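You operate a simulated robot arm through the tools that you are given. There is no shell and no other tool. Be economical: measure what you need, move in short steps, check, and stop when the job is done.

You run a simulated robot arm. Do the job below in one go: nothing can be reset, and whatever is moved stays where it is left.

JOB
Put the seed tin labelled "pansy" from the brown table on the white counter and the seed tin marked "basil" on the top of the scanner. Put the pink begonia from the brown table on the grid board. Take the begonia in the brown pot on the steel table and put it away on the tray table. Put the white onion bulb in the yellow planter. Fetch the brown onion bulb and set it in the green seed tray on the steel table. Take the clear bottle on the top deck of the trolley and put it away on the cream table. Do these in any order. Set down upright: seed tin, clear bottle.

Only the result counts: the job must be done as asked and must still hold three seconds after the hand-in. Knocking over, shifting, dropping, spilling or breaking anything else fails it.

ROBOT AND FRAMES
A 7-joint arm with a two-finger parallel gripper on a trunk, on a base that drives. Base frame: it is fixed to the floor where the robot stands at the start and does not move with it; the origin is under the middle of the robot, x ahead of it, y to its left, z up; the surface under the hand at the start is at about z = 80. Readings come in cm, rad, newtons and seconds.
With the tool pointing down near the work surface it reaches from about 38 to 80 cm from the robot's upright axis, wherever it stands. Its first joint turns from -2.496 to 2.496 rad. Places, roughly: begonia in the brown pot (9x9x8 cm) [290, -20, 80]; brown onion bulb (5x5x6 cm) [380, -50, 80]; clear bottle [250, 175, 75]; cream table [780, -30, 80]; green seed tray (24x17x6 cm) [300, 0, 80]; grid board [130, -30, 80]; pink begonia [200, -50, 75]; seed tin [50, -25, 75]; top of the scanner (22x18 cm) [92, 140, 92]; tray table [800, 150, 80]; white counter [120, 160, 90]; white onion bulb (4x4x5 cm) [380, -40, 80]; yellow planter (10x10x5 cm) [350, 150, 60]. Payload 3 kg.
The tool frame sits at the grasp point between the pads (the TCP): z along the fingers, y along the line on which they close. The tips reach 3 cm beyond it. Largest opening 11 cm; finger width 2, thickness 1; the body of the gripper, 4.8 by 11.2 cm, starts 5.5 cm behind the TCP.
Orientation is that of the tool frame in the base frame, as [roll, pitch, yaw] about the fixed x, y, z axes, in that order (R = Rz(yaw) Ry(pitch) Rx(roll)). With the fingers straight down and closing along the base's y, the tool's x points along the base's -x, its y along +y and its z along -z.

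CONTROLS
- The arm moves only by the tool apply_moves. Its argument "deltas" is a list that holds one entry, the list of rows, each a list of 7 numbers: the turn, a rotation vector about the tool's x, y, z in rad, then the shift along the tool's x, y, z in mm, then the finger opening in mm, from 0 to 110. In form: [[[wx, wy, wz, x, y, z, fingers], ...]]. A call has 1 to 20 rows; each row is the pose to reach, as a shift and turn from the pose commanded when the call began, along the tool's axes at that moment. Rows are played at 5 a second. More than 5 cm and 0.15 rad between two rows, or a gripper value outside its range, and nothing of the call is played. Where a pose cannot be reached the arm comes as near as it can. A force on the tool above 40 N (or 10 N above the force at the start of the call, whichever is more), or a blocked arm, ends the call early, and 0.2 s more pass. The fingers move at their own pace (about 15.3 cm/s each) and stop on an object; they squeeze with about 43 N. The grip force told is the motor's: it shows also when the fingers shut on nothing. Time passes only in rows, and 0.2 s behind the last, so rows that repeat a pose let the fingers close. It gives the time, the measured TCP pose, the force on the tool (base axes), the opening and the grip force at its end, in the units of the frame above (readings bear some noise), with the torque about the TCP (base axes, N m) and any sound that the robot's microphone picked up.
- Cameras (640 x 400 px; columns grow to the right, rows downward): "scene" is now at [56.3, -16.37, 114.11]; the picture's right is [-0.00, -0.55, -0.84], its down [-0.37, -0.78, 0.51] and it looks along [-0.93, 0.31, -0.20] (base axes); focal length 214 px, centre (320, 200). "wrist" rides on the gripper at [7.2, 1.7, -10.3] in the tool frame; the picture's right is [-0.23, 0.97, 0.00], its down [-0.76, -0.18, -0.62] and it looks along [-0.61, -0.14, 0.78] (tool axes); focal length 222 px, centre (320, 200). There is no depth. A picture from a camera that has moved, and an enlarged one, comes with that camera's place and axes in the base frame and with its lens.
- grab_frame(camera): a new picture of that camera. The clock stands still meanwhile.
- lift_body(by): slides the trunk up (or, below 0, down) by that many cm; the arm and the scene camera ride with it, the base frame stays. It gives what a move gives, with no picture.
- roll_base(legs): drives the robot by 1 to 6 legs, each [ahead, turn to the left] in cm and rad, along the robot's own axes; the way and the turn of a leg run together, so that a leg with both is an arc; at most 150 cm and 3.142 rad a leg. The arm and the cameras ride along, it lands a little off, and it stops where it bumps. It gives what a move gives.
- turn_head(pan, tilt): turns the head with the scene camera to pan (to the left, within 1.396 rad either way) and tilt (down, from -0.506 to 1.204), counted from straight ahead of the robot. It gives what a move gives.
- zoom(camera, box): a new picture of the part [left, top, right, bottom] of that camera's present view, enlarged. The clock stands still meanwhile.
- hand_in(): hands the job in; it is judged then, once.

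Go step by step. Nothing tells you exact positions but the pictures and the camera data: compare them with the known pose of the tool, close in by small moves and look again before you grip or let go. The budget is 207 turns and 200 pictures, counting those below and the enlarged ones. Unless the task says otherwise, let go and move clear before handing in.

The tools are called after "Request:" as name(argument=value, ...) on one line, values as JSON. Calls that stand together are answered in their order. apply_moves: Moves the arm, as the interface text tells. Its arguments: {"type":"object","properties":{"deltas":{"type":"array","items":{"type":"array","items":{"type":"array","items":{"type":"number"}}}}},"required":["deltas"]} The other tools are called the same way: lift_body (by) slides the trunk up or down; roll_base (legs) drives the base; turn_head (pan, tilt) turns the head that bears the scene camera; grab_frame (camera) takes a picture; zoom (camera, box) takes an enlarged picture of a part of a camera's view; hand_in () hands the job in.

At the start:

```text
clock: 0.0
tcp_pos: [55.31, -20.91, 104.4]
ee_rot: [3.14, 0.0, 3.139]
ft_force: [0.3, 0.2, -0.4]
torque: [0.03, -0.01, -0.03]
opening: 10.99
finger_force: 0.1
trunk travel left (down, up): [-40.0, 9.0]
robot x, y, heading: [0.13, -0.4, -0.004]
head pan, tilt: [0.99, 1.201]
```

scene: 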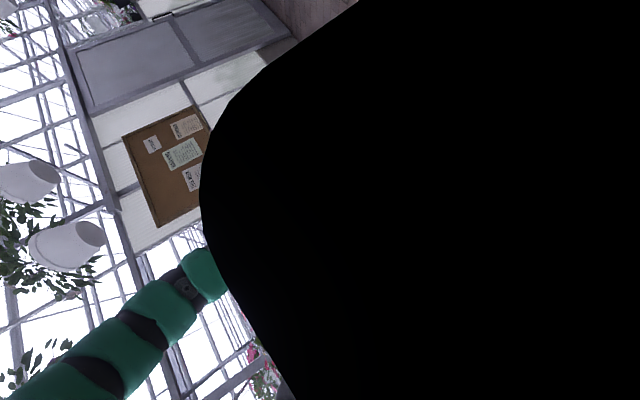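
wrist: 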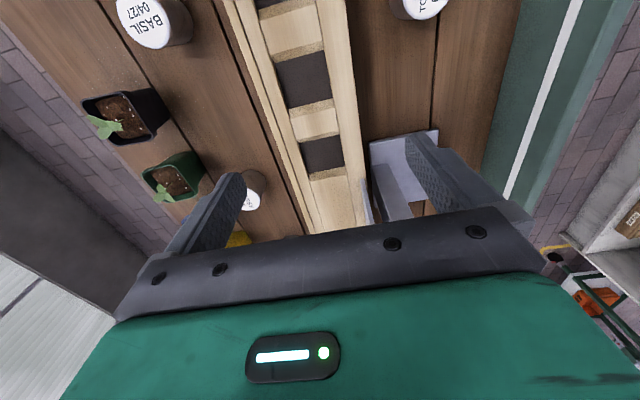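

The wrist view shows a brown table with seed tins and small pots under the hand. The scene camera is mostly blocked, so I turn the head ahead and look.

Request:
turn_head(pan=0, tilt=0.6)

Request:
grab_frame(camera="scene")

Request:
zoom(camera="wrist", box=[60, 0, 500, 275])

```text
clock: 1.3
tcp_pos: [55.31, -20.77, 104.52]
ee_rot: [3.141, 0.001, 3.138]
ft_force: [0.4, -0.2, 0.2]
torque: [0.0, -0.04, -0.03]
opening: 11.03
finger_force: 0.0
trunk travel left (down, up): [-40.0, 9.0]
robot x, y, heading: [-0.26, -0.05, -0.0]
head pan, tilt: [0.0, 0.6]
```

```text
197 pictures are left
camera scene: at [60.73, -21.05, 108.38], right [0.0, -1.0, 0.0], down [-0.82, 0.0, 0.57], along [-0.57, 0.0, -0.82], focal length 214 px, centre (320, 200)
```

scene: 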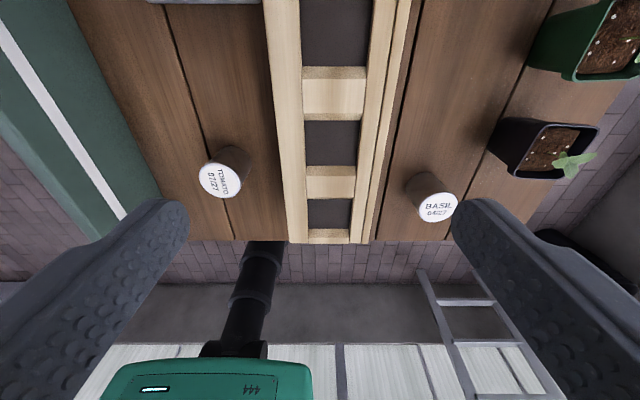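

```text
1.45 times, centred on (280, 138) of wrist
camera zoom: at [48.12, -19.2, 114.88], right [0.23, 0.97, 0.0], down [0.76, -0.18, 0.62], along [0.61, -0.14, -0.78], focal length 323 px, centre (378, 291)
```

zoom: 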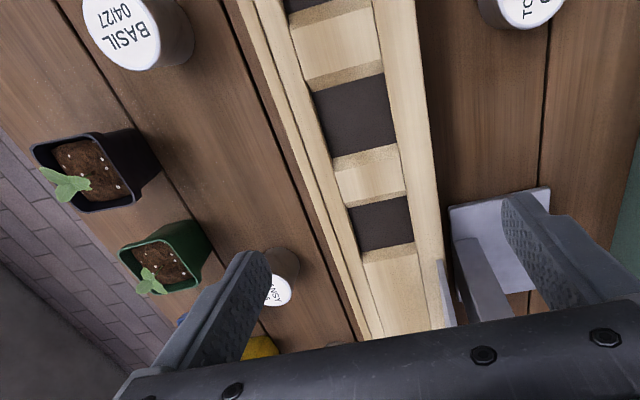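

The scene camera seems to sit close to the hand, looking back and down. I try the other tilt limit to see what it can give me.

Request:
turn_head(pan=0, tilt=-0.5)

Request:
grab_frame(camera="scene")

```text
clock: 2.6
tcp_pos: [55.27, -20.78, 104.42]
ee_rot: [3.141, 0.0, 3.138]
ft_force: [-0.7, 0.0, 0.8]
torque: [0.0, 0.0, -0.01]
opening: 10.99
finger_force: 0.0
trunk travel left (down, up): [-40.0, 9.0]
robot x, y, heading: [0.18, -0.34, 0.0]
head pan, tilt: [0.0, -0.499]
```

```text
195 pictures are left
camera scene: at [70.25, -21.1, 110.5], right [0.0, -1.0, 0.0], down [-0.88, 0.0, -0.48], along [0.48, 0.0, -0.88], focal length 214 px, centre (320, 200)
```

scene: 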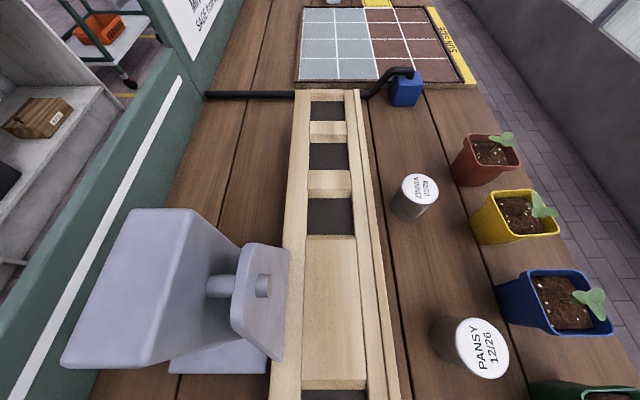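

The head camera now gives a useful forward view: a rail, tins (pansy about x=67, basil about x=41, both y≈-39), pots, and the grid board. I look left and right to map the floor.

Request:
turn_head(pan=1.2, tilt=-0.5)

Request:
grab_frame(camera="scene")

Request:
turn_head(pan=-1.2, tilt=-0.5)

Request:
grab_frame(camera="scene")

```text
clock: 4.0
tcp_pos: [55.28, -20.75, 104.42]
ee_rot: [3.14, -0.001, 3.139]
ft_force: [0.9, 0.8, 0.5]
torque: [0.0, -0.03, 0.01]
opening: 11.01
finger_force: 0.0
trunk travel left (down, up): [-40.0, 9.0]
robot x, y, heading: [0.2, 0.05, 0.003]
head pan, tilt: [1.201, -0.499]
```

```text
194 pictures are left
camera scene: at [70.29, -14.85, 114.78], right [0.0, -0.36, -0.93], down [-0.88, 0.45, -0.17], along [0.48, 0.82, -0.32], focal length 214 px, centre (320, 200)
```

scene: 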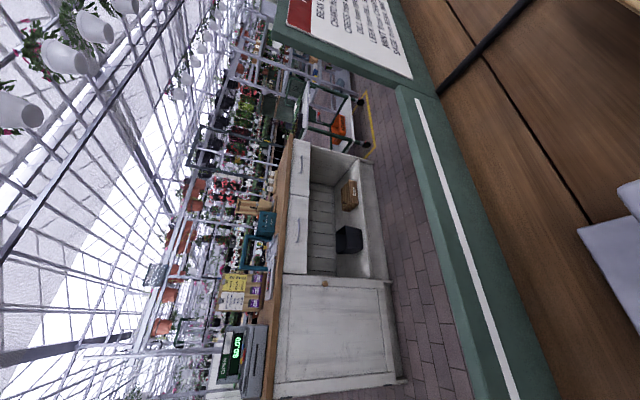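

```text
clock: 6.2
tcp_pos: [55.33, -20.85, 104.51]
ee_rot: [-3.14, 0.0, 3.137]
ft_force: [-0.5, -0.1, 0.0]
torque: [-0.02, 0.0, -0.02]
opening: 10.98
finger_force: 0.0
trunk travel left (down, up): [-40.0, 9.0]
robot x, y, heading: [-0.37, 0.32, 0.002]
head pan, tilt: [-1.201, -0.499]
```

```text
193 pictures are left
camera scene: at [70.23, -27.35, 114.78], right [0.0, -0.36, 0.93], down [-0.88, -0.44, -0.17], along [0.47, -0.82, -0.32], focal length 214 px, centre (320, 200)
```

scene: 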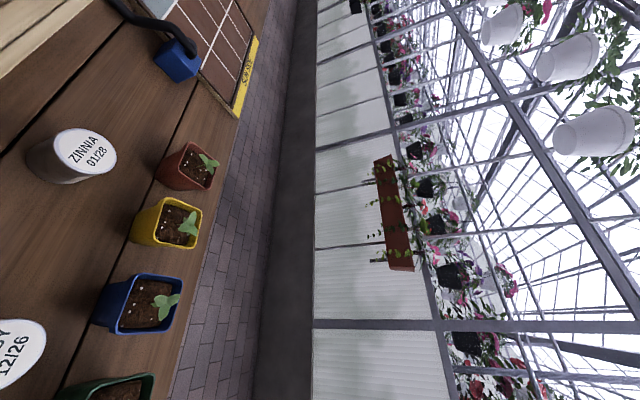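

The head camera evidently rides with the hand. I now turn the gripper 90° and hover over the basil tin, staying high, then measure it with both cameras.

Request:
apply_moves(deltas=[[[0, 0, 0.143, 13, -17, 0, 110], [0, 0, 0.286, 27, -34, 0, 110], [0, 0, 0.428, 40, -50, 0, 110], [0, 0, 0.571, 53, -67, 0, 110], [0, 0, 0.714, 66, -84, 0, 110], [0, 0, 0.857, 80, -101, 0, 110], [0, 0, 1.0, 93, -118, 0, 110], [0, 0, 1.142, 106, -135, 0, 110], [0, 0, 1.285, 119, -151, 0, 110], [0, 0, 1.428, 133, -168, 0, 110], [0, 0, 1.571, 146, -185, 0, 110], [0, 0, 1.571, 146, -185, 0, 110]]])

Request:
grab_frame(camera="wrist")

Request:
grab_frame(camera="scene")

```text
clock: 8.8
tcp_pos: [40.56, -39.47, 104.62]
ee_rot: [-3.141, 0.0, 1.566]
ft_force: [0.8, 0.2, -0.2]
torque: [-0.01, -0.02, 0.01]
opening: 10.99
finger_force: 0.1
trunk travel left (down, up): [-40.0, 9.0]
robot x, y, heading: [0.23, -0.03, 0.0]
head pan, tilt: [-1.201, -0.499]
```

```text
192 pictures are left
camera wrist: at [42.33, -32.22, 114.98], right [0.97, -0.23, 0.0], down [-0.18, -0.76, 0.62], along [-0.15, -0.61, -0.78], focal length 222 px, centre (320, 200)
```

wrist: 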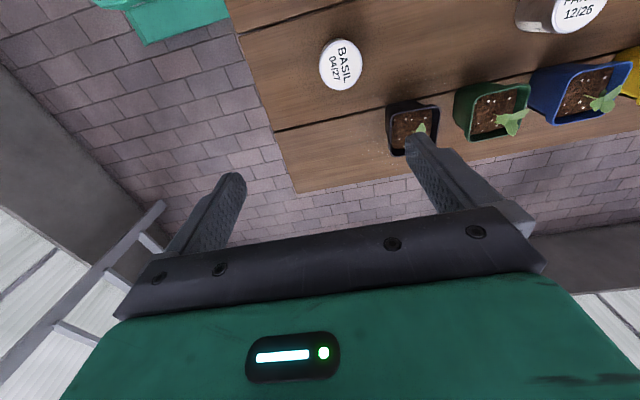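

```text
191 pictures are left
camera scene: at [34.16, -54.54, 114.9], right [-0.36, 0.0, 0.93], down [-0.44, 0.88, -0.17], along [-0.82, -0.47, -0.32], focal length 214 px, centre (320, 200)
```

scene: 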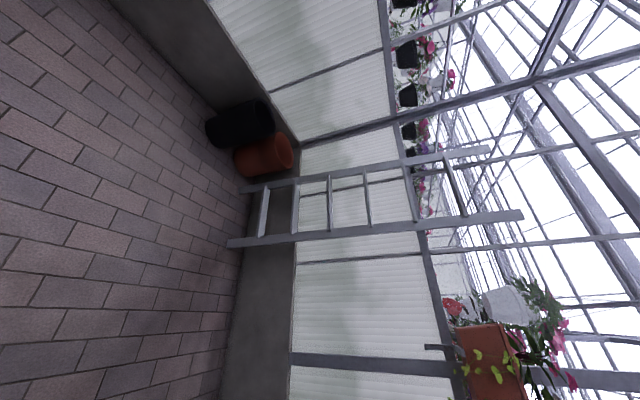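

Triangulating, the basil tin's lid is at about (43.6, -36.6, 85), and pansy at (67.8, -36.7). I park the head and come down part way over the basil tin.

Request:
turn_head(pan=0.99, tilt=1.2)

Request:
apply_moves(deltas=[[[0, 0, 0, 15, 15, 20, 110], [0, 0, 0, 29, 30, 50, 110], [0, 0, 0, 29, 30, 95, 110], [0, 0, 0, 29, 30, 120, 110], [0, 0, 0, 29, 30, 120, 110]]])

Request:
grab_frame(camera="wrist")

Request:
grab_frame(camera="scene")

```text
clock: 10.8
tcp_pos: [40.6, -39.49, 104.58]
ee_rot: [3.14, -0.001, 1.567]
ft_force: [0.5, 0.1, -0.2]
torque: [0.01, -0.03, 0.0]
opening: 11.0
finger_force: 0.0
trunk travel left (down, up): [-40.0, 9.0]
robot x, y, heading: [-0.25, -0.08, -0.002]
head pan, tilt: [0.99, 1.201]
```

```text
clock: 12.1
tcp_pos: [43.65, -36.42, 92.37]
ee_rot: [-3.141, 0.001, 1.565]
ft_force: [-0.1, 0.0, -0.8]
torque: [0.02, 0.01, 0.01]
opening: 11.01
finger_force: 0.1
trunk travel left (down, up): [-40.0, 9.0]
robot x, y, heading: [0.0, -0.15, 0.001]
head pan, tilt: [0.99, 1.201]
```

```text
190 pictures are left
camera wrist: at [45.45, -29.27, 102.85], right [0.97, -0.23, 0.0], down [-0.18, -0.76, 0.62], along [-0.14, -0.61, -0.78], focal length 222 px, centre (320, 200)
```

wrist: 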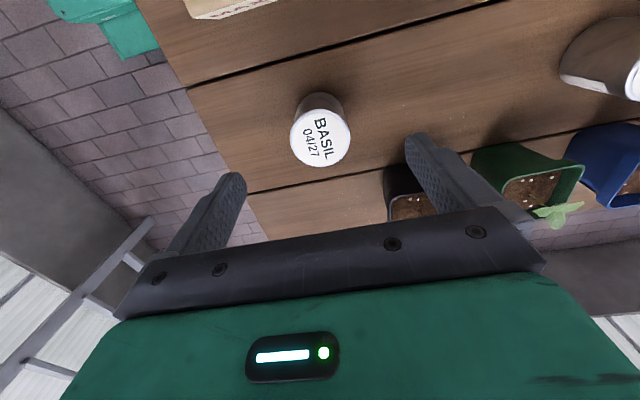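

```text
189 pictures are left
camera scene: at [48.29, -37.67, 102.13], right [-0.55, 0.0, -0.84], down [-0.78, 0.37, 0.51], along [0.31, 0.93, -0.2], focal length 214 px, centre (320, 200)
```

scene: 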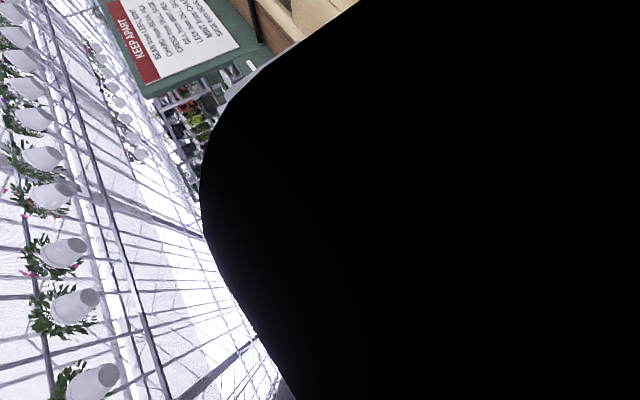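

The lid is centred between the fingers within half a centimetre. I go down to z≈82 and close.

Request:
apply_moves(deltas=[[[0, 0, 0, -5, 0, 40, 110], [0, 0, 0, -5, 0, 75, 110], [0, 0, 0, -5, 0, 102, 110], [0, 0, 0, -5, 0, 102, 110], [0, 0, 0, -5, 0, 102, 50], [0, 0, 0, -5, 0, 102, 30], [0, 0, 0, -5, 0, 102, 30], [0, 0, 0, -5, 0, 102, 30]]])

Request:
grab_frame(camera="wrist")

```text
clock: 12.9
tcp_pos: [43.71, -36.88, 83.01]
ee_rot: [-3.138, 0.001, 1.57]
ft_force: [-3.2, 10.6, 21.2]
torque: [0.26, -0.98, 0.75]
opening: 10.81
finger_force: 0.0
trunk travel left (down, up): [-40.0, 9.0]
robot x, y, heading: [-0.11, -0.1, 0.001]
head pan, tilt: [0.99, 1.201]
stopped in row 4: the force on the tool passed its limit at 80 N (the readings are from after the stop); the commanded pose is now the measured one
```

```text
188 pictures are left
camera wrist: at [45.5, -29.74, 93.38], right [0.97, -0.23, 0.0], down [-0.18, -0.76, 0.62], along [-0.14, -0.61, -0.78], focal length 222 px, centre (320, 200)
```

wrist: 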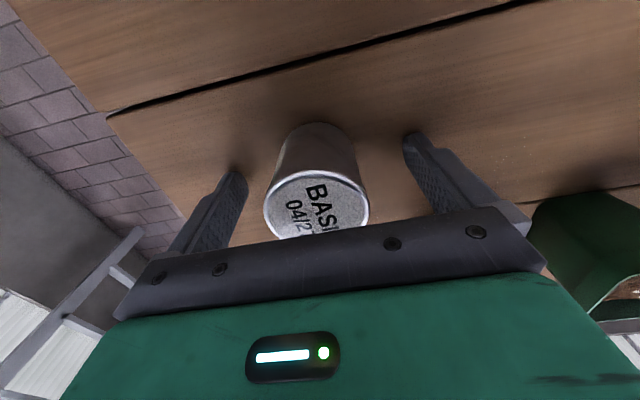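

The fingertips touched the table, so its top is at about z=80 and the tin is short. I rise a centimetre and close.

Request:
apply_moves(deltas=[[[0, 0, 0, 0, 0, -8, 110], [0, 0, 0, 0, 0, -8, 110], [0, 0, 0, 0, 0, -8, 70], [0, 0, 0, 0, 0, -8, 50], [0, 0, 0, 0, 0, -8, 30], [0, 0, 0, 0, 0, -8, 30], [0, 0, 0, 0, 0, -8, 30]]])

Request:
grab_frame(camera="wrist")

```text
clock: 14.5
tcp_pos: [43.8, -37.04, 83.61]
ee_rot: [3.142, 0.0, 1.568]
ft_force: [0.9, 0.8, -0.1]
torque: [-0.03, 0.0, 0.0]
opening: 4.78
finger_force: 42.6
trunk travel left (down, up): [-40.0, 9.0]
robot x, y, heading: [-0.34, -0.15, 0.005]
head pan, tilt: [0.99, 1.201]
```

```text
187 pictures are left
camera wrist: at [45.59, -29.86, 94.05], right [0.97, -0.23, 0.0], down [-0.18, -0.76, 0.62], along [-0.14, -0.61, -0.78], focal length 222 px, centre (320, 200)
```

wrist: 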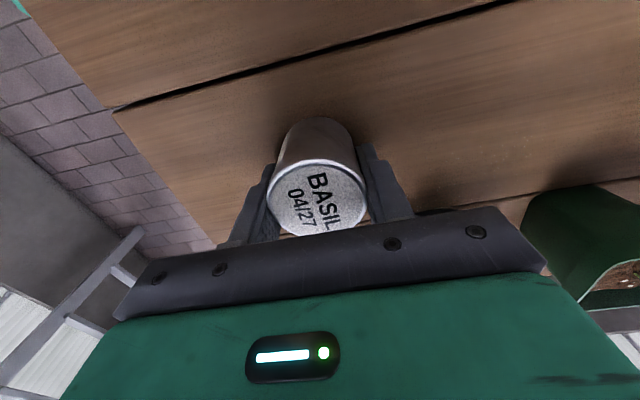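

Basil is gripped (4.8 cm wide). I lift it high and bring it in front of the robot for driving.

Request:
apply_moves(deltas=[[[0, 0, 0, 0, 0, -45, 30], [0, 0, 0, 0, 0, -90, 30], [0, 0, 0, 0, 0, -135, 30], [0, 0, 0, 0, 0, -180, 30], [0, 0, 0, 0, 0, -220, 30], [0, 0, 0, 46, 0, -240, 30], [0, 0, 0, 92, 0, -240, 30], [0, 0, 0, 138, 0, -240, 30], [0, 0, 0, 184, 0, -240, 30], [0, 0, 0, 230, 0, -240, 30], [0, 0, 0, 276, 0, -240, 30], [0, 0, 0, 322, 0, -240, 30], [0, 0, 0, 368, 0, -240, 30], [0, 0, 0, 368, 0, -240, 30]]])

Request:
roll_base(legs=[[0, 1.571], [72, 0], [0, -1.571]])

Request:
grab_frame(camera="wrist")

```text
refused: row 6 steps farther than a row can; nothing moved
```

```text
clock: 15.9
tcp_pos: [49.7, -29.17, 84.02]
ee_rot: [3.14, 0.003, 1.742]
ft_force: [0.9, -0.6, 0.2]
torque: [0.0, 0.03, 0.01]
opening: 4.77
finger_force: 42.9
trunk travel left (down, up): [-40.0, 9.0]
robot x, y, heading: [0.36, -0.9, 0.168]
head pan, tilt: [0.99, 1.201]
stopped in leg 1: the force on the tool passed its limit at 66 N (the readings are from after the stop); the commanded pose is now the measured one
```

```text
186 pictures are left
camera wrist: at [50.13, -21.89, 94.19], right [1.0, -0.06, 0.0], down [-0.05, -0.78, 0.63], along [-0.03, -0.63, -0.78], focal length 222 px, centre (320, 200)
```

wrist: 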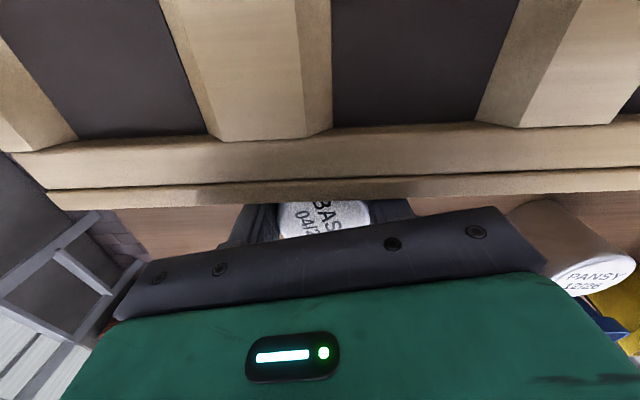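

A mistake of mine: the lift was refused for step size and the base turned with the tin still low, so it met the rail. I back off the rail a little, lift, and check that nothing shifted.

Request:
apply_moves(deltas=[[[0, 0, 0, -15, -5, 0, 30], [0, 0, 0, -20, -10, -30, 30], [0, 0, 0, -20, -10, -70, 30], [0, 0, 0, -20, -10, -110, 30], [0, 0, 0, -20, -10, -150, 30], [0, 0, 0, -20, -10, -190, 30], [0, 0, 0, -20, -10, -230, 30], [0, 0, 0, -20, -10, -230, 30]]])

Request:
grab_frame(camera="wrist")

```text
clock: 17.7
tcp_pos: [49.03, -31.18, 106.73]
ee_rot: [3.139, 0.006, 1.744]
ft_force: [0.7, -0.3, -1.4]
torque: [-0.04, -0.01, 0.03]
opening: 4.79
finger_force: 43.3
trunk travel left (down, up): [-40.0, 9.0]
robot x, y, heading: [0.34, -0.71, 0.173]
head pan, tilt: [0.99, 1.201]
```

```text
185 pictures are left
camera wrist: at [49.45, -23.66, 117.07], right [1.0, -0.06, 0.0], down [-0.05, -0.78, 0.63], along [-0.03, -0.63, -0.78], focal length 222 px, centre (320, 200)
```

wrist: 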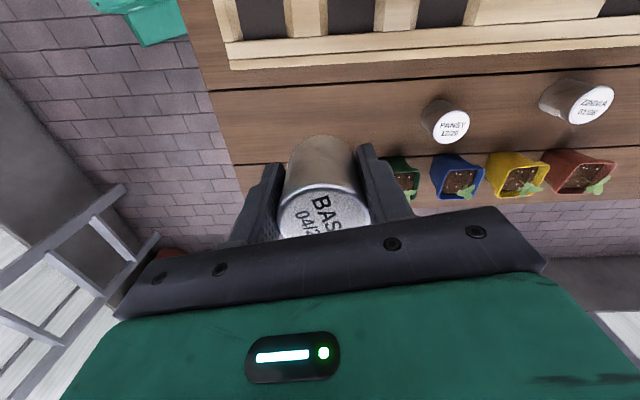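

All neighbours still stand. Now I swing the tin in front of the robot.

Request:
apply_moves(deltas=[[[0, 0, 0, 42, 2, 0, 30], [0, 0, 0, 84, 4, 0, 30], [0, 0, 0, 127, 7, 0, 30], [0, 0, 0, 170, 10, 0, 30], [0, 0, 0, 212, 12, 0, 30], [0, 0, 0, 255, 15, 0, 30], [0, 0, 0, 297, 17, 0, 30], [0, 0, 0, 340, 19, 0, 30], [0, 0, 0, 382, 22, 0, 30], [0, 0, 0, 382, 22, 0, 30]]])

```text
clock: 19.9
tcp_pos: [44.7, 6.82, 106.42]
ee_rot: [3.138, 0.006, 1.74]
ft_force: [-0.5, 0.0, -0.6]
torque: [0.0, -0.01, 0.0]
opening: 4.75
finger_force: 43.2
trunk travel left (down, up): [-40.0, 9.0]
robot x, y, heading: [0.14, -0.42, 0.174]
head pan, tilt: [0.99, 1.201]
```

Path to the left should be open. I turn left, then look ahead before driving.

Request:
roll_base(legs=[[0, 1.397]])

Request:
turn_head(pan=0, tilt=-0.5)

Request:
grab_frame(camera="scene")

Request:
turn_head(pan=-1.2, tilt=-0.5)

Request:
grab_frame(camera="scene")

```text
clock: 23.9
tcp_pos: [-0.05, 44.48, 106.48]
ee_rot: [3.141, 0.004, -3.137]
ft_force: [0.5, 0.5, -0.1]
torque: [0.0, 0.04, 0.02]
opening: 4.77
finger_force: 42.9
trunk travel left (down, up): [-40.0, 9.0]
robot x, y, heading: [0.8, -0.76, 1.577]
head pan, tilt: [0.99, 1.201]
```

```text
clock: 25.6
tcp_pos: [0.13, 44.49, 106.54]
ee_rot: [3.14, 0.003, -3.137]
ft_force: [-0.7, -0.5, -1.1]
torque: [-0.02, -0.01, 0.01]
opening: 4.77
finger_force: 42.5
trunk travel left (down, up): [-40.0, 9.0]
robot x, y, heading: [0.63, -1.12, 1.581]
head pan, tilt: [0.0, -0.499]
```

```text
184 pictures are left
camera scene: at [14.99, 44.31, 112.63], right [0.0, -1.0, 0.0], down [-0.88, 0.0, -0.48], along [0.48, 0.0, -0.88], focal length 214 px, centre (320, 200)
```

scene: 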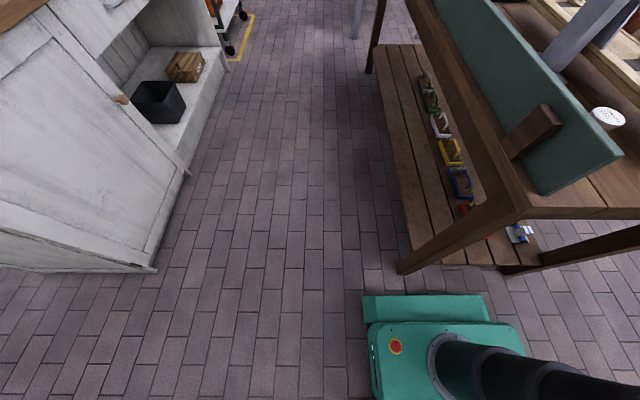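

```text
clock: 27.0
tcp_pos: [0.03, 44.51, 106.53]
ee_rot: [3.138, 0.003, -3.138]
ft_force: [-0.8, 1.0, 0.1]
torque: [0.01, -0.01, 0.0]
opening: 4.79
finger_force: 43.4
trunk travel left (down, up): [-40.0, 9.0]
robot x, y, heading: [0.39, -0.69, 1.577]
head pan, tilt: [-1.201, -0.499]
```

```text
183 pictures are left
camera scene: at [15.0, 38.05, 116.9], right [0.0, -0.36, 0.93], down [-0.88, -0.45, -0.18], along [0.48, -0.82, -0.32], focal length 214 px, centre (320, 200)
```

scene: 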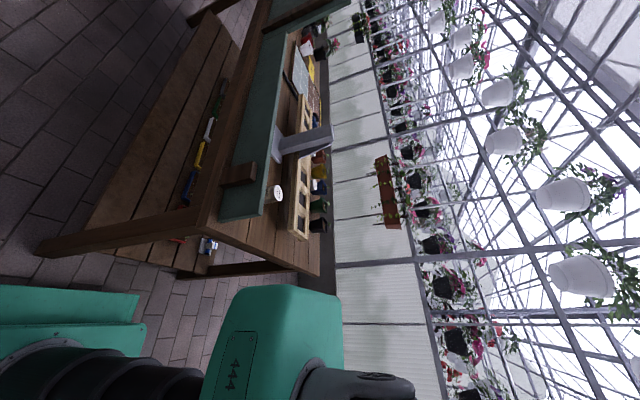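

The aisle is about 124 cm wide and clear. I drive to y≈78, turn right and run along the counter to x≈85.

Request:
roll_base(legs=[[78, 0], [0, -1.577], [85, 0]])

Request:
turn_head(pan=0, tilt=-0.5)

Request:
grab_frame(camera="scene")

Request:
grab_frame(camera="wrist")

```text
clock: 35.3
tcp_pos: [45.5, 77.27, 106.56]
ee_rot: [-3.141, 0.004, 1.582]
ft_force: [-0.9, -2.5, -0.4]
torque: [0.11, -0.05, -0.01]
opening: 4.78
finger_force: 43.7
trunk travel left (down, up): [-40.0, 9.0]
robot x, y, heading: [0.34, 82.54, 0.031]
head pan, tilt: [-1.201, -0.499]
stopped in leg 2: the robot was blocked; the commanded pose is now the measured one
```

```text
clock: 36.7
tcp_pos: [45.6, 77.56, 106.68]
ee_rot: [3.142, 0.003, 1.583]
ft_force: [0.7, -0.5, -0.5]
torque: [-0.07, -0.02, -0.01]
opening: 4.79
finger_force: 43.8
trunk travel left (down, up): [-40.0, 9.0]
robot x, y, heading: [0.07, 82.38, 0.026]
head pan, tilt: [0.0, -0.499]
```

```text
182 pictures are left
camera scene: at [45.64, 62.34, 112.67], right [-1.0, -0.01, 0.0], down [-0.01, 0.88, -0.48], along [0.0, -0.48, -0.88], focal length 214 px, centre (320, 200)
```

scene: 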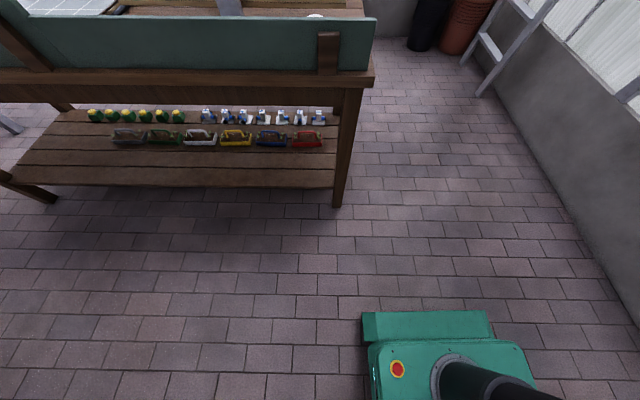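

```text
181 pictures are left
camera wrist: at [47.18, 84.74, 116.95], right [0.98, -0.22, 0.0], down [-0.17, -0.76, 0.63], along [-0.13, -0.61, -0.78], focal length 222 px, centre (320, 200)
```

wrist: 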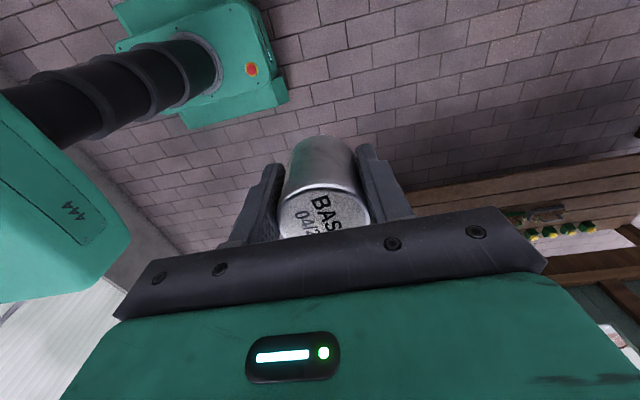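

The turn ended with a block message right at its end, and the arm lags by a few centimetres. I look around to find what touched.

Request:
turn_head(pan=1.3, tilt=0.5)

Request:
grab_frame(camera="scene")

Request:
turn_head(pan=-1.3, tilt=0.3)

Request:
grab_frame(camera="scene")

```text
clock: 38.2
tcp_pos: [45.53, 77.47, 106.67]
ee_rot: [3.141, 0.002, 1.582]
ft_force: [-0.1, -1.0, -0.9]
torque: [-0.01, 0.01, 0.01]
opening: 4.77
finger_force: 43.3
trunk travel left (down, up): [-40.0, 9.0]
robot x, y, heading: [0.85, 82.46, 0.028]
head pan, tilt: [1.3, 0.499]
```

```text
180 pictures are left
camera scene: at [54.32, 71.07, 116.91], right [-0.27, -0.01, -0.96], down [-0.47, 0.87, 0.12], along [0.84, 0.49, -0.24], focal length 214 px, centre (320, 200)
```

scene: 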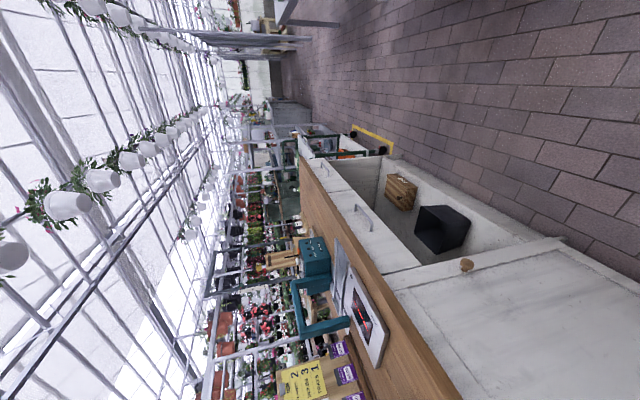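

```text
clock: 40.5
tcp_pos: [45.58, 77.59, 106.6]
ee_rot: [-3.14, 0.004, 1.583]
ft_force: [-0.1, -0.1, -0.2]
torque: [0.0, -0.01, 0.01]
opening: 4.76
finger_force: 42.9
trunk travel left (down, up): [-40.0, 9.0]
robot x, y, heading: [0.31, 82.75, 0.027]
head pan, tilt: [-1.3, 0.3]
```

```text
179 pictures are left
camera scene: at [36.58, 69.03, 116.86], right [-0.27, 0.0, 0.96], down [0.27, 0.96, 0.08], along [-0.92, 0.28, -0.26], focal length 214 px, centre (320, 200)
```

scene: 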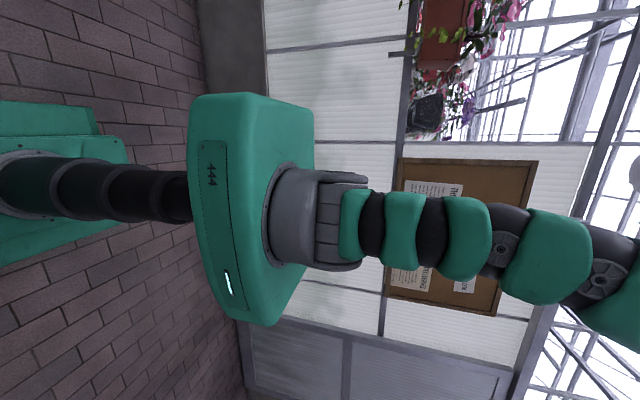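

Nothing is near; the way ahead is free. I correct the heading and drive ahead in two shorter legs.

Request:
roll_base(legs=[[40, -0.03]])

Request:
turn_head(pan=0.99, tilt=1.2)

Request:
grab_frame(camera="scene")

```text
clock: 43.0
tcp_pos: [85.3, 75.95, 106.61]
ee_rot: [3.141, 0.004, 1.542]
ft_force: [-0.5, -0.7, -1.9]
torque: [0.03, -0.02, 0.03]
opening: 4.76
finger_force: 43.2
trunk travel left (down, up): [-40.0, 9.0]
robot x, y, heading: [40.11, 82.7, -0.011]
head pan, tilt: [-1.3, 0.3]
```

```text
clock: 45.1
tcp_pos: [85.24, 76.0, 106.6]
ee_rot: [-3.141, 0.003, 1.541]
ft_force: [1.1, -0.1, -0.8]
torque: [0.01, 0.0, -0.01]
opening: 4.76
finger_force: 42.9
trunk travel left (down, up): [-40.0, 9.0]
robot x, y, heading: [39.9, 83.21, -0.011]
head pan, tilt: [0.99, 1.201]
```

```text
178 pictures are left
camera scene: at [89.78, 74.7, 116.3], right [-0.55, 0.01, -0.84], down [-0.77, 0.39, 0.51], along [0.33, 0.92, -0.2], focal length 214 px, centre (320, 200)
```

scene: 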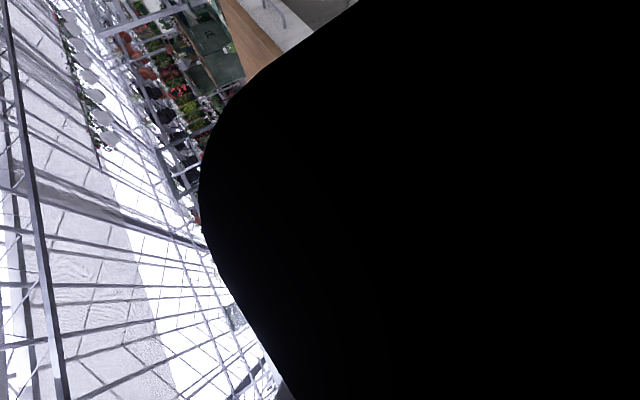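

I drive on to about x=98, from where both the scanner and the counter should be within reach.

Request:
roll_base(legs=[[58, 0.011]])

Request:
turn_head(pan=1.39, tilt=0.6)

Request:
grab_frame(camera="scene")

```text
clock: 48.4
tcp_pos: [142.53, 75.74, 106.64]
ee_rot: [-3.141, 0.004, 1.548]
ft_force: [0.3, -0.3, -0.4]
torque: [0.02, -0.02, -0.02]
opening: 4.74
finger_force: 42.9
trunk travel left (down, up): [-40.0, 9.0]
robot x, y, heading: [97.26, 82.33, -0.003]
head pan, tilt: [0.99, 1.201]
```

```text
clock: 49.4
tcp_pos: [142.42, 75.71, 106.6]
ee_rot: [-3.141, 0.003, 1.549]
ft_force: [-0.8, 0.0, -1.0]
torque: [0.0, -0.04, 0.01]
opening: 4.78
finger_force: 43.3
trunk travel left (down, up): [-40.0, 9.0]
robot x, y, heading: [97.39, 82.4, -0.004]
head pan, tilt: [1.389, 0.6]
```

```text
177 pictures are left
camera scene: at [151.0, 69.96, 117.83], right [-0.18, 0.0, -0.98], down [-0.54, 0.84, 0.1], along [0.82, 0.55, -0.15], focal length 214 px, centre (320, 200)
```

scene: 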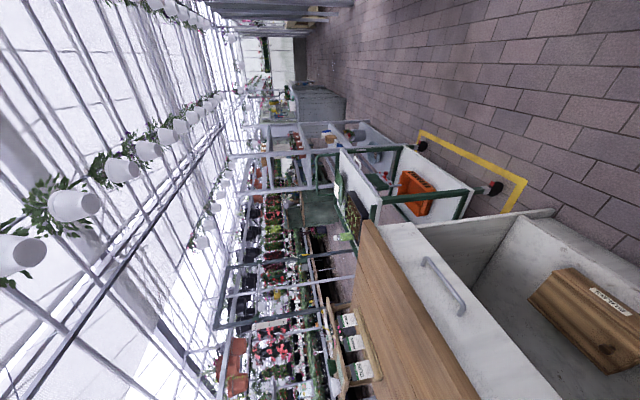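

The trolley stands past the counter. I swing the hand round to face the counter, staying above it and just short of its edge.

Request:
apply_moves(deltas=[[[0, 0, -0.148, 39, 3, 0, 30], [0, 0, -0.296, 78, 3, 0, 30], [0, 0, -0.444, 117, -1, 0, 30], [0, 0, -0.592, 156, -7, 0, 30], [0, 0, -0.74, 194, -17, 0, 30], [0, 0, -0.888, 230, -31, 0, 30], [0, 0, -1.036, 266, -47, 0, 30], [0, 0, -1.184, 301, -67, 0, 30], [0, 0, -1.332, 333, -89, 0, 30], [0, 0, -1.48, 363, -114, 0, 30], [0, 0, -1.628, 391, -142, 0, 30], [0, 0, -1.776, 416, -171, 0, 30], [0, 0, -1.924, 440, -204, 0, 30], [0, 0, -2.072, 459, -237, 0, 30], [0, 0, -2.22, 476, -273, 0, 30], [0, 0, -2.368, 490, -309, 0, 30], [0, 0, -2.516, 501, -347, 0, 30], [0, 0, -2.664, 508, -385, 0, 30], [0, 0, -2.812, 512, -424, 0, 30], [0, 0, -2.96, 513, -462, 0, 30]]])

Request:
turn_head(pan=0, tilt=-0.5)

Request:
grab_frame(camera="scene")

Request:
grab_frame(camera="wrist")

```text
clock: 53.6
tcp_pos: [97.46, 128.16, 106.71]
ee_rot: [-3.141, -0.003, -1.769]
ft_force: [0.9, 0.0, -1.1]
torque: [0.0, 0.03, -0.03]
opening: 4.77
finger_force: 42.8
trunk travel left (down, up): [-40.0, 9.0]
robot x, y, heading: [97.76, 82.72, -0.003]
head pan, tilt: [1.389, 0.6]
```

```text
clock: 55.1
tcp_pos: [97.43, 128.09, 106.8]
ee_rot: [-3.14, -0.003, -1.774]
ft_force: [0.2, 0.5, -0.5]
torque: [0.01, 0.0, -0.03]
opening: 4.77
finger_force: 42.5
trunk travel left (down, up): [-40.0, 9.0]
robot x, y, heading: [97.5, 82.2, -0.005]
head pan, tilt: [0.0, -0.499]
```

```text
176 pictures are left
camera scene: at [100.43, 142.65, 112.69], right [0.98, -0.2, 0.0], down [-0.18, -0.86, -0.48], along [0.1, 0.47, -0.88], focal length 214 px, centre (320, 200)
```

scene: 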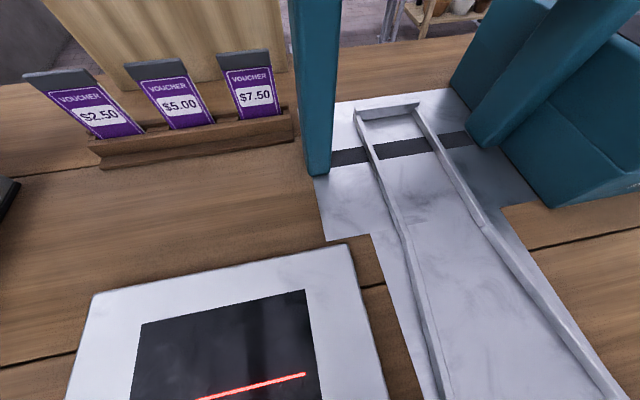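

```text
175 pictures are left
camera wrist: at [94.36, 121.35, 117.12], right [-0.91, 0.42, 0.0], down [0.33, 0.71, 0.62], along [0.26, 0.56, -0.78], focal length 222 px, centre (320, 200)
```

wrist: 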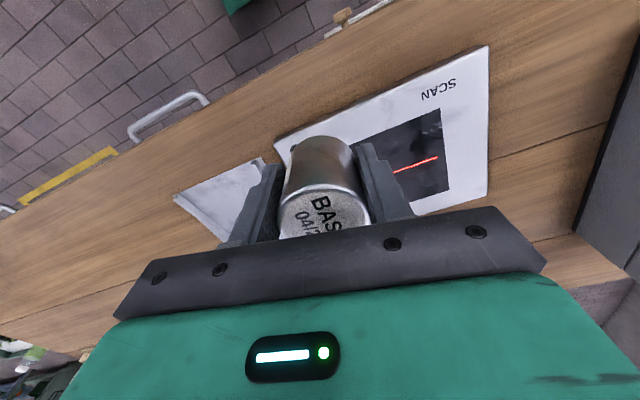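

The scanner plate spans about x 81–104, y 130–148. I park the head, move over its middle and look again.

Request:
turn_head(pan=0.99, tilt=1.2)

Request:
apply_moves(deltas=[[[0, 0, 0, -30, 25, 0, 30], [0, 0, 0, -60, 50, 0, 30], [0, 0, 0, -91, 74, 0, 30], [0, 0, 0, -91, 74, 40, 30], [0, 0, 0, -91, 74, 75, 30], [0, 0, 0, -91, 74, 75, 30]]])

Request:
grab_frame(camera="wrist")

```text
clock: 56.8
tcp_pos: [97.52, 128.14, 106.53]
ee_rot: [-3.141, -0.004, -1.775]
ft_force: [0.0, 1.1, -0.5]
torque: [0.0, -0.03, 0.0]
opening: 4.77
finger_force: 43.0
trunk travel left (down, up): [-40.0, 9.0]
robot x, y, heading: [97.62, 82.32, -0.006]
head pan, tilt: [0.99, 1.201]
```

```text
clock: 58.2
tcp_pos: [92.07, 138.52, 99.08]
ee_rot: [-3.141, -0.003, -1.775]
ft_force: [0.4, -0.7, -1.5]
torque: [-0.02, -0.02, -0.06]
opening: 4.76
finger_force: 43.0
trunk travel left (down, up): [-40.0, 9.0]
robot x, y, heading: [97.21, 82.4, -0.007]
head pan, tilt: [0.99, 1.201]
```

```text
174 pictures are left
camera wrist: at [89.04, 131.74, 109.52], right [-0.91, 0.42, 0.0], down [0.33, 0.71, 0.62], along [0.26, 0.56, -0.78], focal length 222 px, centre (320, 200)
```

wrist: 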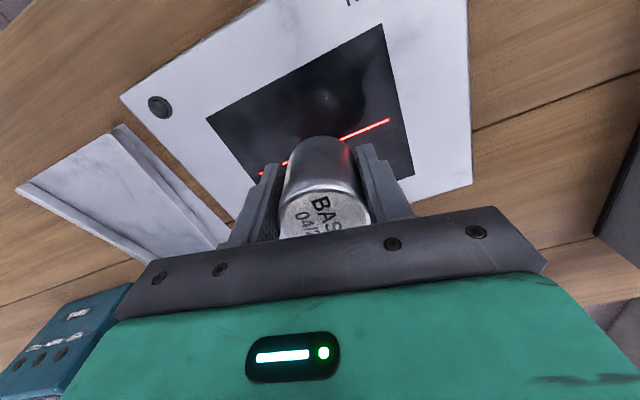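

It is over the middle of the plate. I lower gently.

Request:
apply_moves(deltas=[[[0, 0, 0, 0, 0, 12, 30], [0, 0, 0, 0, 0, 20, 30], [0, 0, 0, 0, 0, 26, 30], [0, 0, 0, 0, 0, 30, 30], [0, 0, 0, 0, 0, 30, 30]]])

Request:
grab_frame(camera="wrist")

```text
clock: 59.4
tcp_pos: [92.11, 138.45, 96.03]
ee_rot: [-3.14, -0.003, -1.774]
ft_force: [0.9, 0.5, 0.0]
torque: [-0.04, 0.02, 0.04]
opening: 4.79
finger_force: 42.8
trunk travel left (down, up): [-40.0, 9.0]
robot x, y, heading: [97.77, 82.34, -0.004]
head pan, tilt: [0.99, 1.201]
```

```text
173 pictures are left
camera wrist: at [88.99, 131.66, 106.36], right [-0.91, 0.42, 0.0], down [0.33, 0.71, 0.62], along [0.26, 0.56, -0.78], focal length 222 px, centre (320, 200)
```

wrist: 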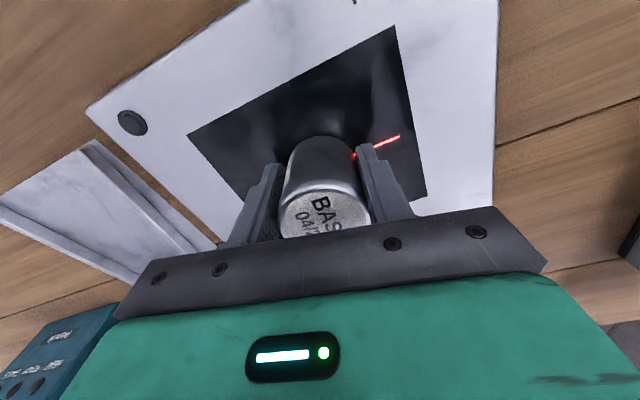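

No contact yet; I continue in 2–3 mm steps.

Request:
apply_moves(deltas=[[[0, 0, 0, 0, 0, 2, 30], [0, 0, 0, 0, 0, 4, 30], [0, 0, 0, 0, 0, 6, 30], [0, 0, 0, 0, 0, 6, 30]]])

```text
clock: 60.4
tcp_pos: [92.16, 138.47, 95.59]
ee_rot: [-3.141, 0.002, -1.777]
ft_force: [0.8, 0.2, 39.8]
torque: [0.52, -0.11, 0.0]
opening: 4.78
finger_force: 43.1
trunk travel left (down, up): [-40.0, 9.0]
robot x, y, heading: [97.77, 82.55, -0.003]
head pan, tilt: [0.99, 1.201]
```

Contact at z≈95.6. I relax slightly, open, and rise.

Request:
apply_moves(deltas=[[[0, 0, 0, 0, 0, -3, 30], [0, 0, 0, 0, 0, -3, 60], [0, 0, 0, 0, 0, -3, 90], [0, 0, 0, 0, 0, -3, 110], [0, 0, 0, 0, 0, -20, 110], [0, 0, 0, 0, 0, -60, 110], [0, 0, 0, 0, 0, -105, 110], [0, 0, 0, 45, 0, -105, 110], [0, 0, 0, 90, 0, -105, 110], [0, 0, 0, 90, 0, -105, 110]]])

Request:
grab_frame(camera="wrist")

```text
clock: 62.6
tcp_pos: [90.03, 129.76, 105.82]
ee_rot: [-3.142, -0.003, -1.772]
ft_force: [0.0, -0.3, 0.5]
torque: [0.02, 0.02, -0.03]
opening: 11.01
finger_force: 0.1
trunk travel left (down, up): [-40.0, 9.0]
robot x, y, heading: [97.15, 82.3, -0.008]
head pan, tilt: [0.99, 1.201]
```

```text
172 pictures are left
camera wrist: at [86.85, 122.9, 116.25], right [-0.91, 0.42, 0.0], down [0.33, 0.71, 0.62], along [0.26, 0.56, -0.78], focal length 222 px, centre (320, 200)
```

wrist: 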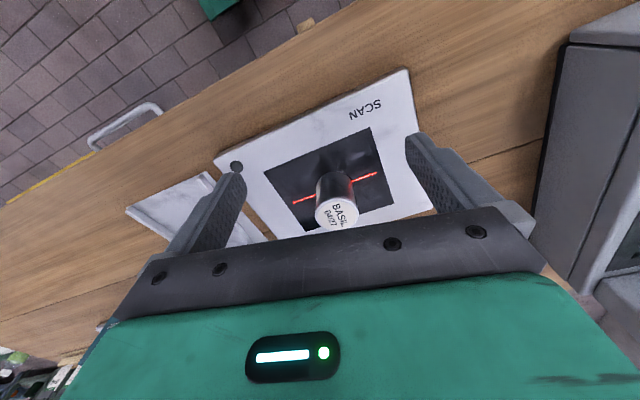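

Basil stands on the scanner. I swing the arm back to the front-left, tucked clear of the counter, for the return trip.

Request:
apply_moves(deltas=[[[0, 0, 0.093, -9, -44, 0, 110], [0, 0, 0.186, -13, -88, 0, 110], [0, 0, 0.279, -13, -132, 0, 110], [0, 0, 0.372, -8, -175, 0, 110], [0, 0, 0.465, 0, -218, 0, 110], [0, 0, 0.558, 13, -258, 0, 110], [0, 0, 0.651, 28, -296, 0, 110], [0, 0, 0.744, 47, -332, 0, 110], [0, 0, 0.837, 70, -367, 0, 110], [0, 0, 0.93, 94, -398, 0, 110], [0, 0, 1.023, 121, -427, 0, 110], [0, 0, 1.023, 121, -427, 0, 110]]])

```text
clock: 65.2
tcp_pos: [129.62, 108.77, 106.03]
ee_rot: [-3.137, -0.001, -2.796]
ft_force: [-0.2, 0.0, 0.2]
torque: [-0.02, 0.0, 0.0]
opening: 10.98
finger_force: 0.0
trunk travel left (down, up): [-40.0, 9.0]
robot x, y, heading: [97.32, 82.6, -0.004]
head pan, tilt: [0.99, 1.201]
```

I drive back to the table's end and turn to face -y.

Request:
roll_base(legs=[[-97, 0], [0, -1.567]])

```text
clock: 74.3
tcp_pos: [24.19, 50.58, 106.0]
ee_rot: [-3.138, -0.003, 1.88]
ft_force: [0.8, 0.0, 0.2]
torque: [0.01, 0.02, 0.02]
opening: 10.99
finger_force: 0.1
trunk travel left (down, up): [-40.0, 9.0]
robot x, y, heading: [3.4, 83.73, -1.603]
head pan, tilt: [0.99, 1.201]
```

Request:
roll_base(legs=[[114, 0.02]])

Request:
grab_frame(camera="wrist")

```text
clock: 80.2
tcp_pos: [21.25, -63.05, 106.0]
ee_rot: [-3.138, -0.001, 1.891]
ft_force: [-0.6, 0.4, 1.3]
torque: [-0.03, -0.02, 0.03]
opening: 11.02
finger_force: 0.0
trunk travel left (down, up): [-40.0, 9.0]
robot x, y, heading: [0.36, -30.14, -1.592]
head pan, tilt: [0.99, 1.201]
```

```text
171 pictures are left
camera wrist: at [20.75, -55.73, 116.44], right [1.0, 0.09, 0.0], down [0.07, -0.78, 0.62], along [0.05, -0.62, -0.78], focal length 222 px, centre (320, 200)
```

wrist: 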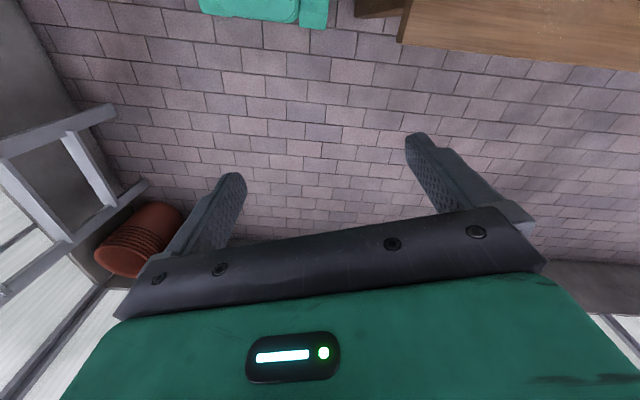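

The hand is just off the table's corner. I move over the pansy tin, squaring the fingers along x.

Request:
apply_moves(deltas=[[[0, 0, 0.03, 9, 44, 0, 110], [0, 0, 0.06, 17, 87, 0, 110], [0, 0, 0.09, 26, 131, 0, 110], [0, 0, 0.12, 34, 175, 0, 110], [0, 0, 0.15, 43, 218, 0, 110], [0, 0, 0.18, 52, 262, 0, 110], [0, 0, 0.21, 60, 306, 0, 110], [0, 0, 0.24, 69, 349, 0, 110], [0, 0, 0.27, 77, 393, 0, 110], [0, 0, 0.3, 86, 437, 0, 110], [0, 0, 0.32, 95, 480, 0, 110], [0, 0, 0.32, 103, 524, 0, 110], [0, 0, 0.32, 103, 524, 45, 110], [0, 0, 0.32, 103, 524, 90, 110], [0, 0, 0.32, 103, 524, 130, 110], [0, 0, 0.32, 103, 524, 130, 110]]])

Request:
grab_frame(camera="wrist")

```text
clock: 83.5
tcp_pos: [67.73, -36.87, 92.89]
ee_rot: [-3.139, 0.002, 1.57]
ft_force: [1.1, -0.9, -0.7]
torque: [0.01, -0.01, 0.01]
opening: 10.98
finger_force: 0.1
trunk travel left (down, up): [-40.0, 9.0]
robot x, y, heading: [0.1, -30.59, -1.593]
head pan, tilt: [0.99, 1.201]
```

```text
170 pictures are left
camera wrist: at [69.49, -29.64, 103.17], right [0.97, -0.23, 0.0], down [-0.18, -0.76, 0.62], along [-0.14, -0.61, -0.78], focal length 222 px, centre (320, 200)
```

wrist: 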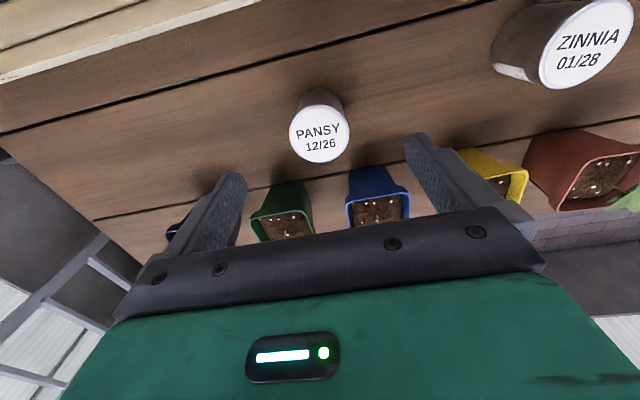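

Pansy is centred. I go down to z≈83.9 and close.

Request:
apply_moves(deltas=[[[0, 0, 0, 0, 0, 40, 110], [0, 0, 0, 0, 0, 75, 110], [0, 0, 0, 0, 0, 90, 110], [0, 0, 0, 0, 0, 90, 110], [0, 0, 0, 0, 0, 90, 70], [0, 0, 0, 0, 0, 90, 50], [0, 0, 0, 0, 0, 90, 30], [0, 0, 0, 0, 0, 90, 30], [0, 0, 0, 0, 0, 90, 30]]])

Request:
grab_frame(camera="wrist")

```text
clock: 85.5
tcp_pos: [67.9, -36.97, 83.68]
ee_rot: [-3.138, 0.001, 1.57]
ft_force: [-0.5, -0.9, 0.4]
torque: [0.01, 0.01, 0.02]
opening: 4.81
finger_force: 43.0
trunk travel left (down, up): [-40.0, 9.0]
robot x, y, heading: [0.64, -30.56, -1.595]
head pan, tilt: [0.99, 1.201]
```

```text
169 pictures are left
camera wrist: at [69.58, -29.74, 94.2], right [0.97, -0.23, 0.0], down [-0.18, -0.76, 0.62], along [-0.15, -0.61, -0.78], focal length 222 px, centre (320, 200)
```

wrist: 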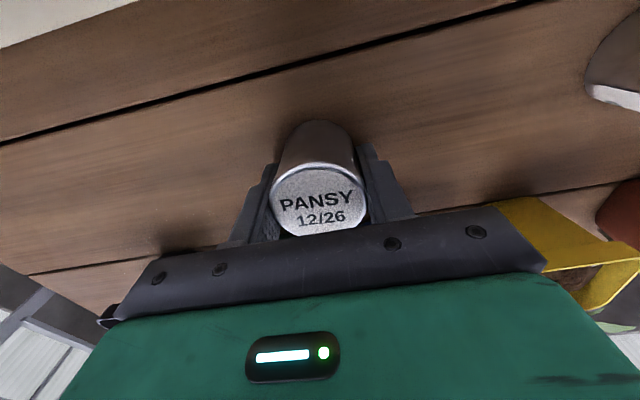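

Gripped. I lift 22 cm and retract to the carrying pose off the table end.

Request:
apply_moves(deltas=[[[0, 0, 0, 0, 0, -44, 30], [0, 0, 0, 0, 0, -88, 30], [0, 0, 0, 0, 0, -132, 30], [0, 0, 0, 0, 0, -176, 30], [0, 0, 0, 0, 0, -220, 30], [0, 0, -0.03, -22, -39, -220, 30], [0, 0, -0.06, -43, -78, -220, 30], [0, 0, -0.09, -65, -116, -220, 30], [0, 0, -0.12, -87, -155, -220, 30], [0, 0, -0.15, -108, -194, -220, 30], [0, 0, -0.18, -130, -232, -220, 30], [0, 0, -0.21, -152, -271, -220, 30], [0, 0, -0.24, -173, -310, -220, 30], [0, 0, -0.27, -195, -349, -220, 30], [0, 0, -0.3, -217, -388, -220, 30], [0, 0, -0.32, -238, -426, -220, 30], [0, 0, -0.32, -260, -465, -220, 30], [0, 0, -0.32, -260, -465, -220, 30]]])

Request:
grab_frame(camera="wrist")

```text
clock: 89.3
tcp_pos: [21.31, -62.97, 105.84]
ee_rot: [-3.138, -0.003, 1.889]
ft_force: [-0.2, 0.5, -0.7]
torque: [0.02, 0.0, -0.02]
opening: 4.81
finger_force: 43.1
trunk travel left (down, up): [-40.0, 9.0]
robot x, y, heading: [0.5, -30.72, -1.593]
head pan, tilt: [0.99, 1.201]
```

```text
168 pictures are left
camera wrist: at [20.66, -55.65, 116.34], right [1.0, 0.09, 0.0], down [0.07, -0.78, 0.62], along [0.05, -0.62, -0.78], focal length 222 px, centre (320, 200)
```

wrist: 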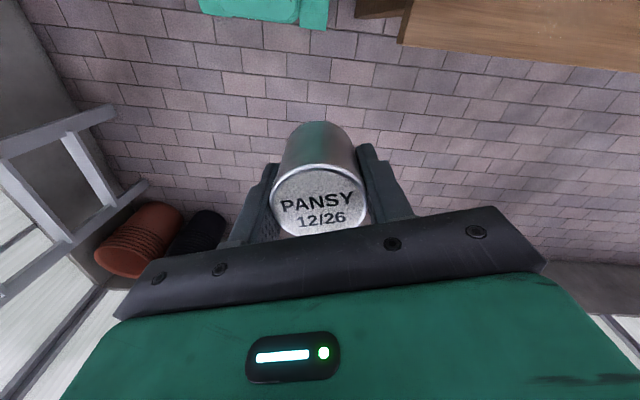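

Now back up the aisle, turn and drive along the counter to x≈118.

Request:
roll_base(legs=[[-112, 0], [0, 1.593], [116, 0]])

Request:
grab_frame(camera="wrist")

```text
clock: 104.7
tcp_pos: [150.79, 108.64, 105.92]
ee_rot: [-3.139, -0.001, -2.771]
ft_force: [0.5, 0.1, -0.9]
torque: [-0.02, -0.01, 0.0]
opening: 4.78
finger_force: 42.9
trunk travel left (down, up): [-40.0, 9.0]
robot x, y, heading: [119.01, 86.25, 0.029]
head pan, tilt: [0.99, 1.201]
```

```text
167 pictures are left
camera wrist: at [143.45, 107.55, 116.36], right [-0.14, 0.99, 0.0], down [0.77, 0.11, 0.62], along [0.62, 0.08, -0.78], focal length 222 px, centre (320, 200)
```

wrist: 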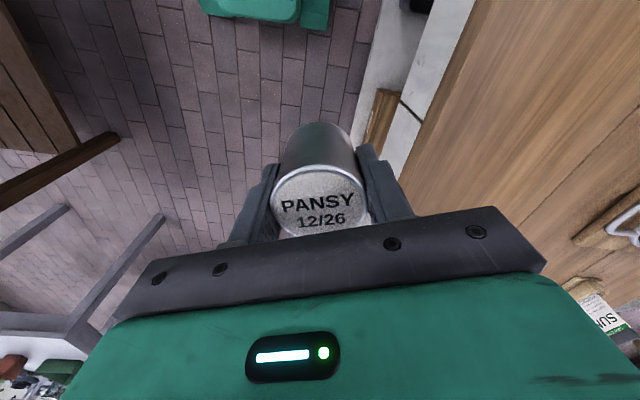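

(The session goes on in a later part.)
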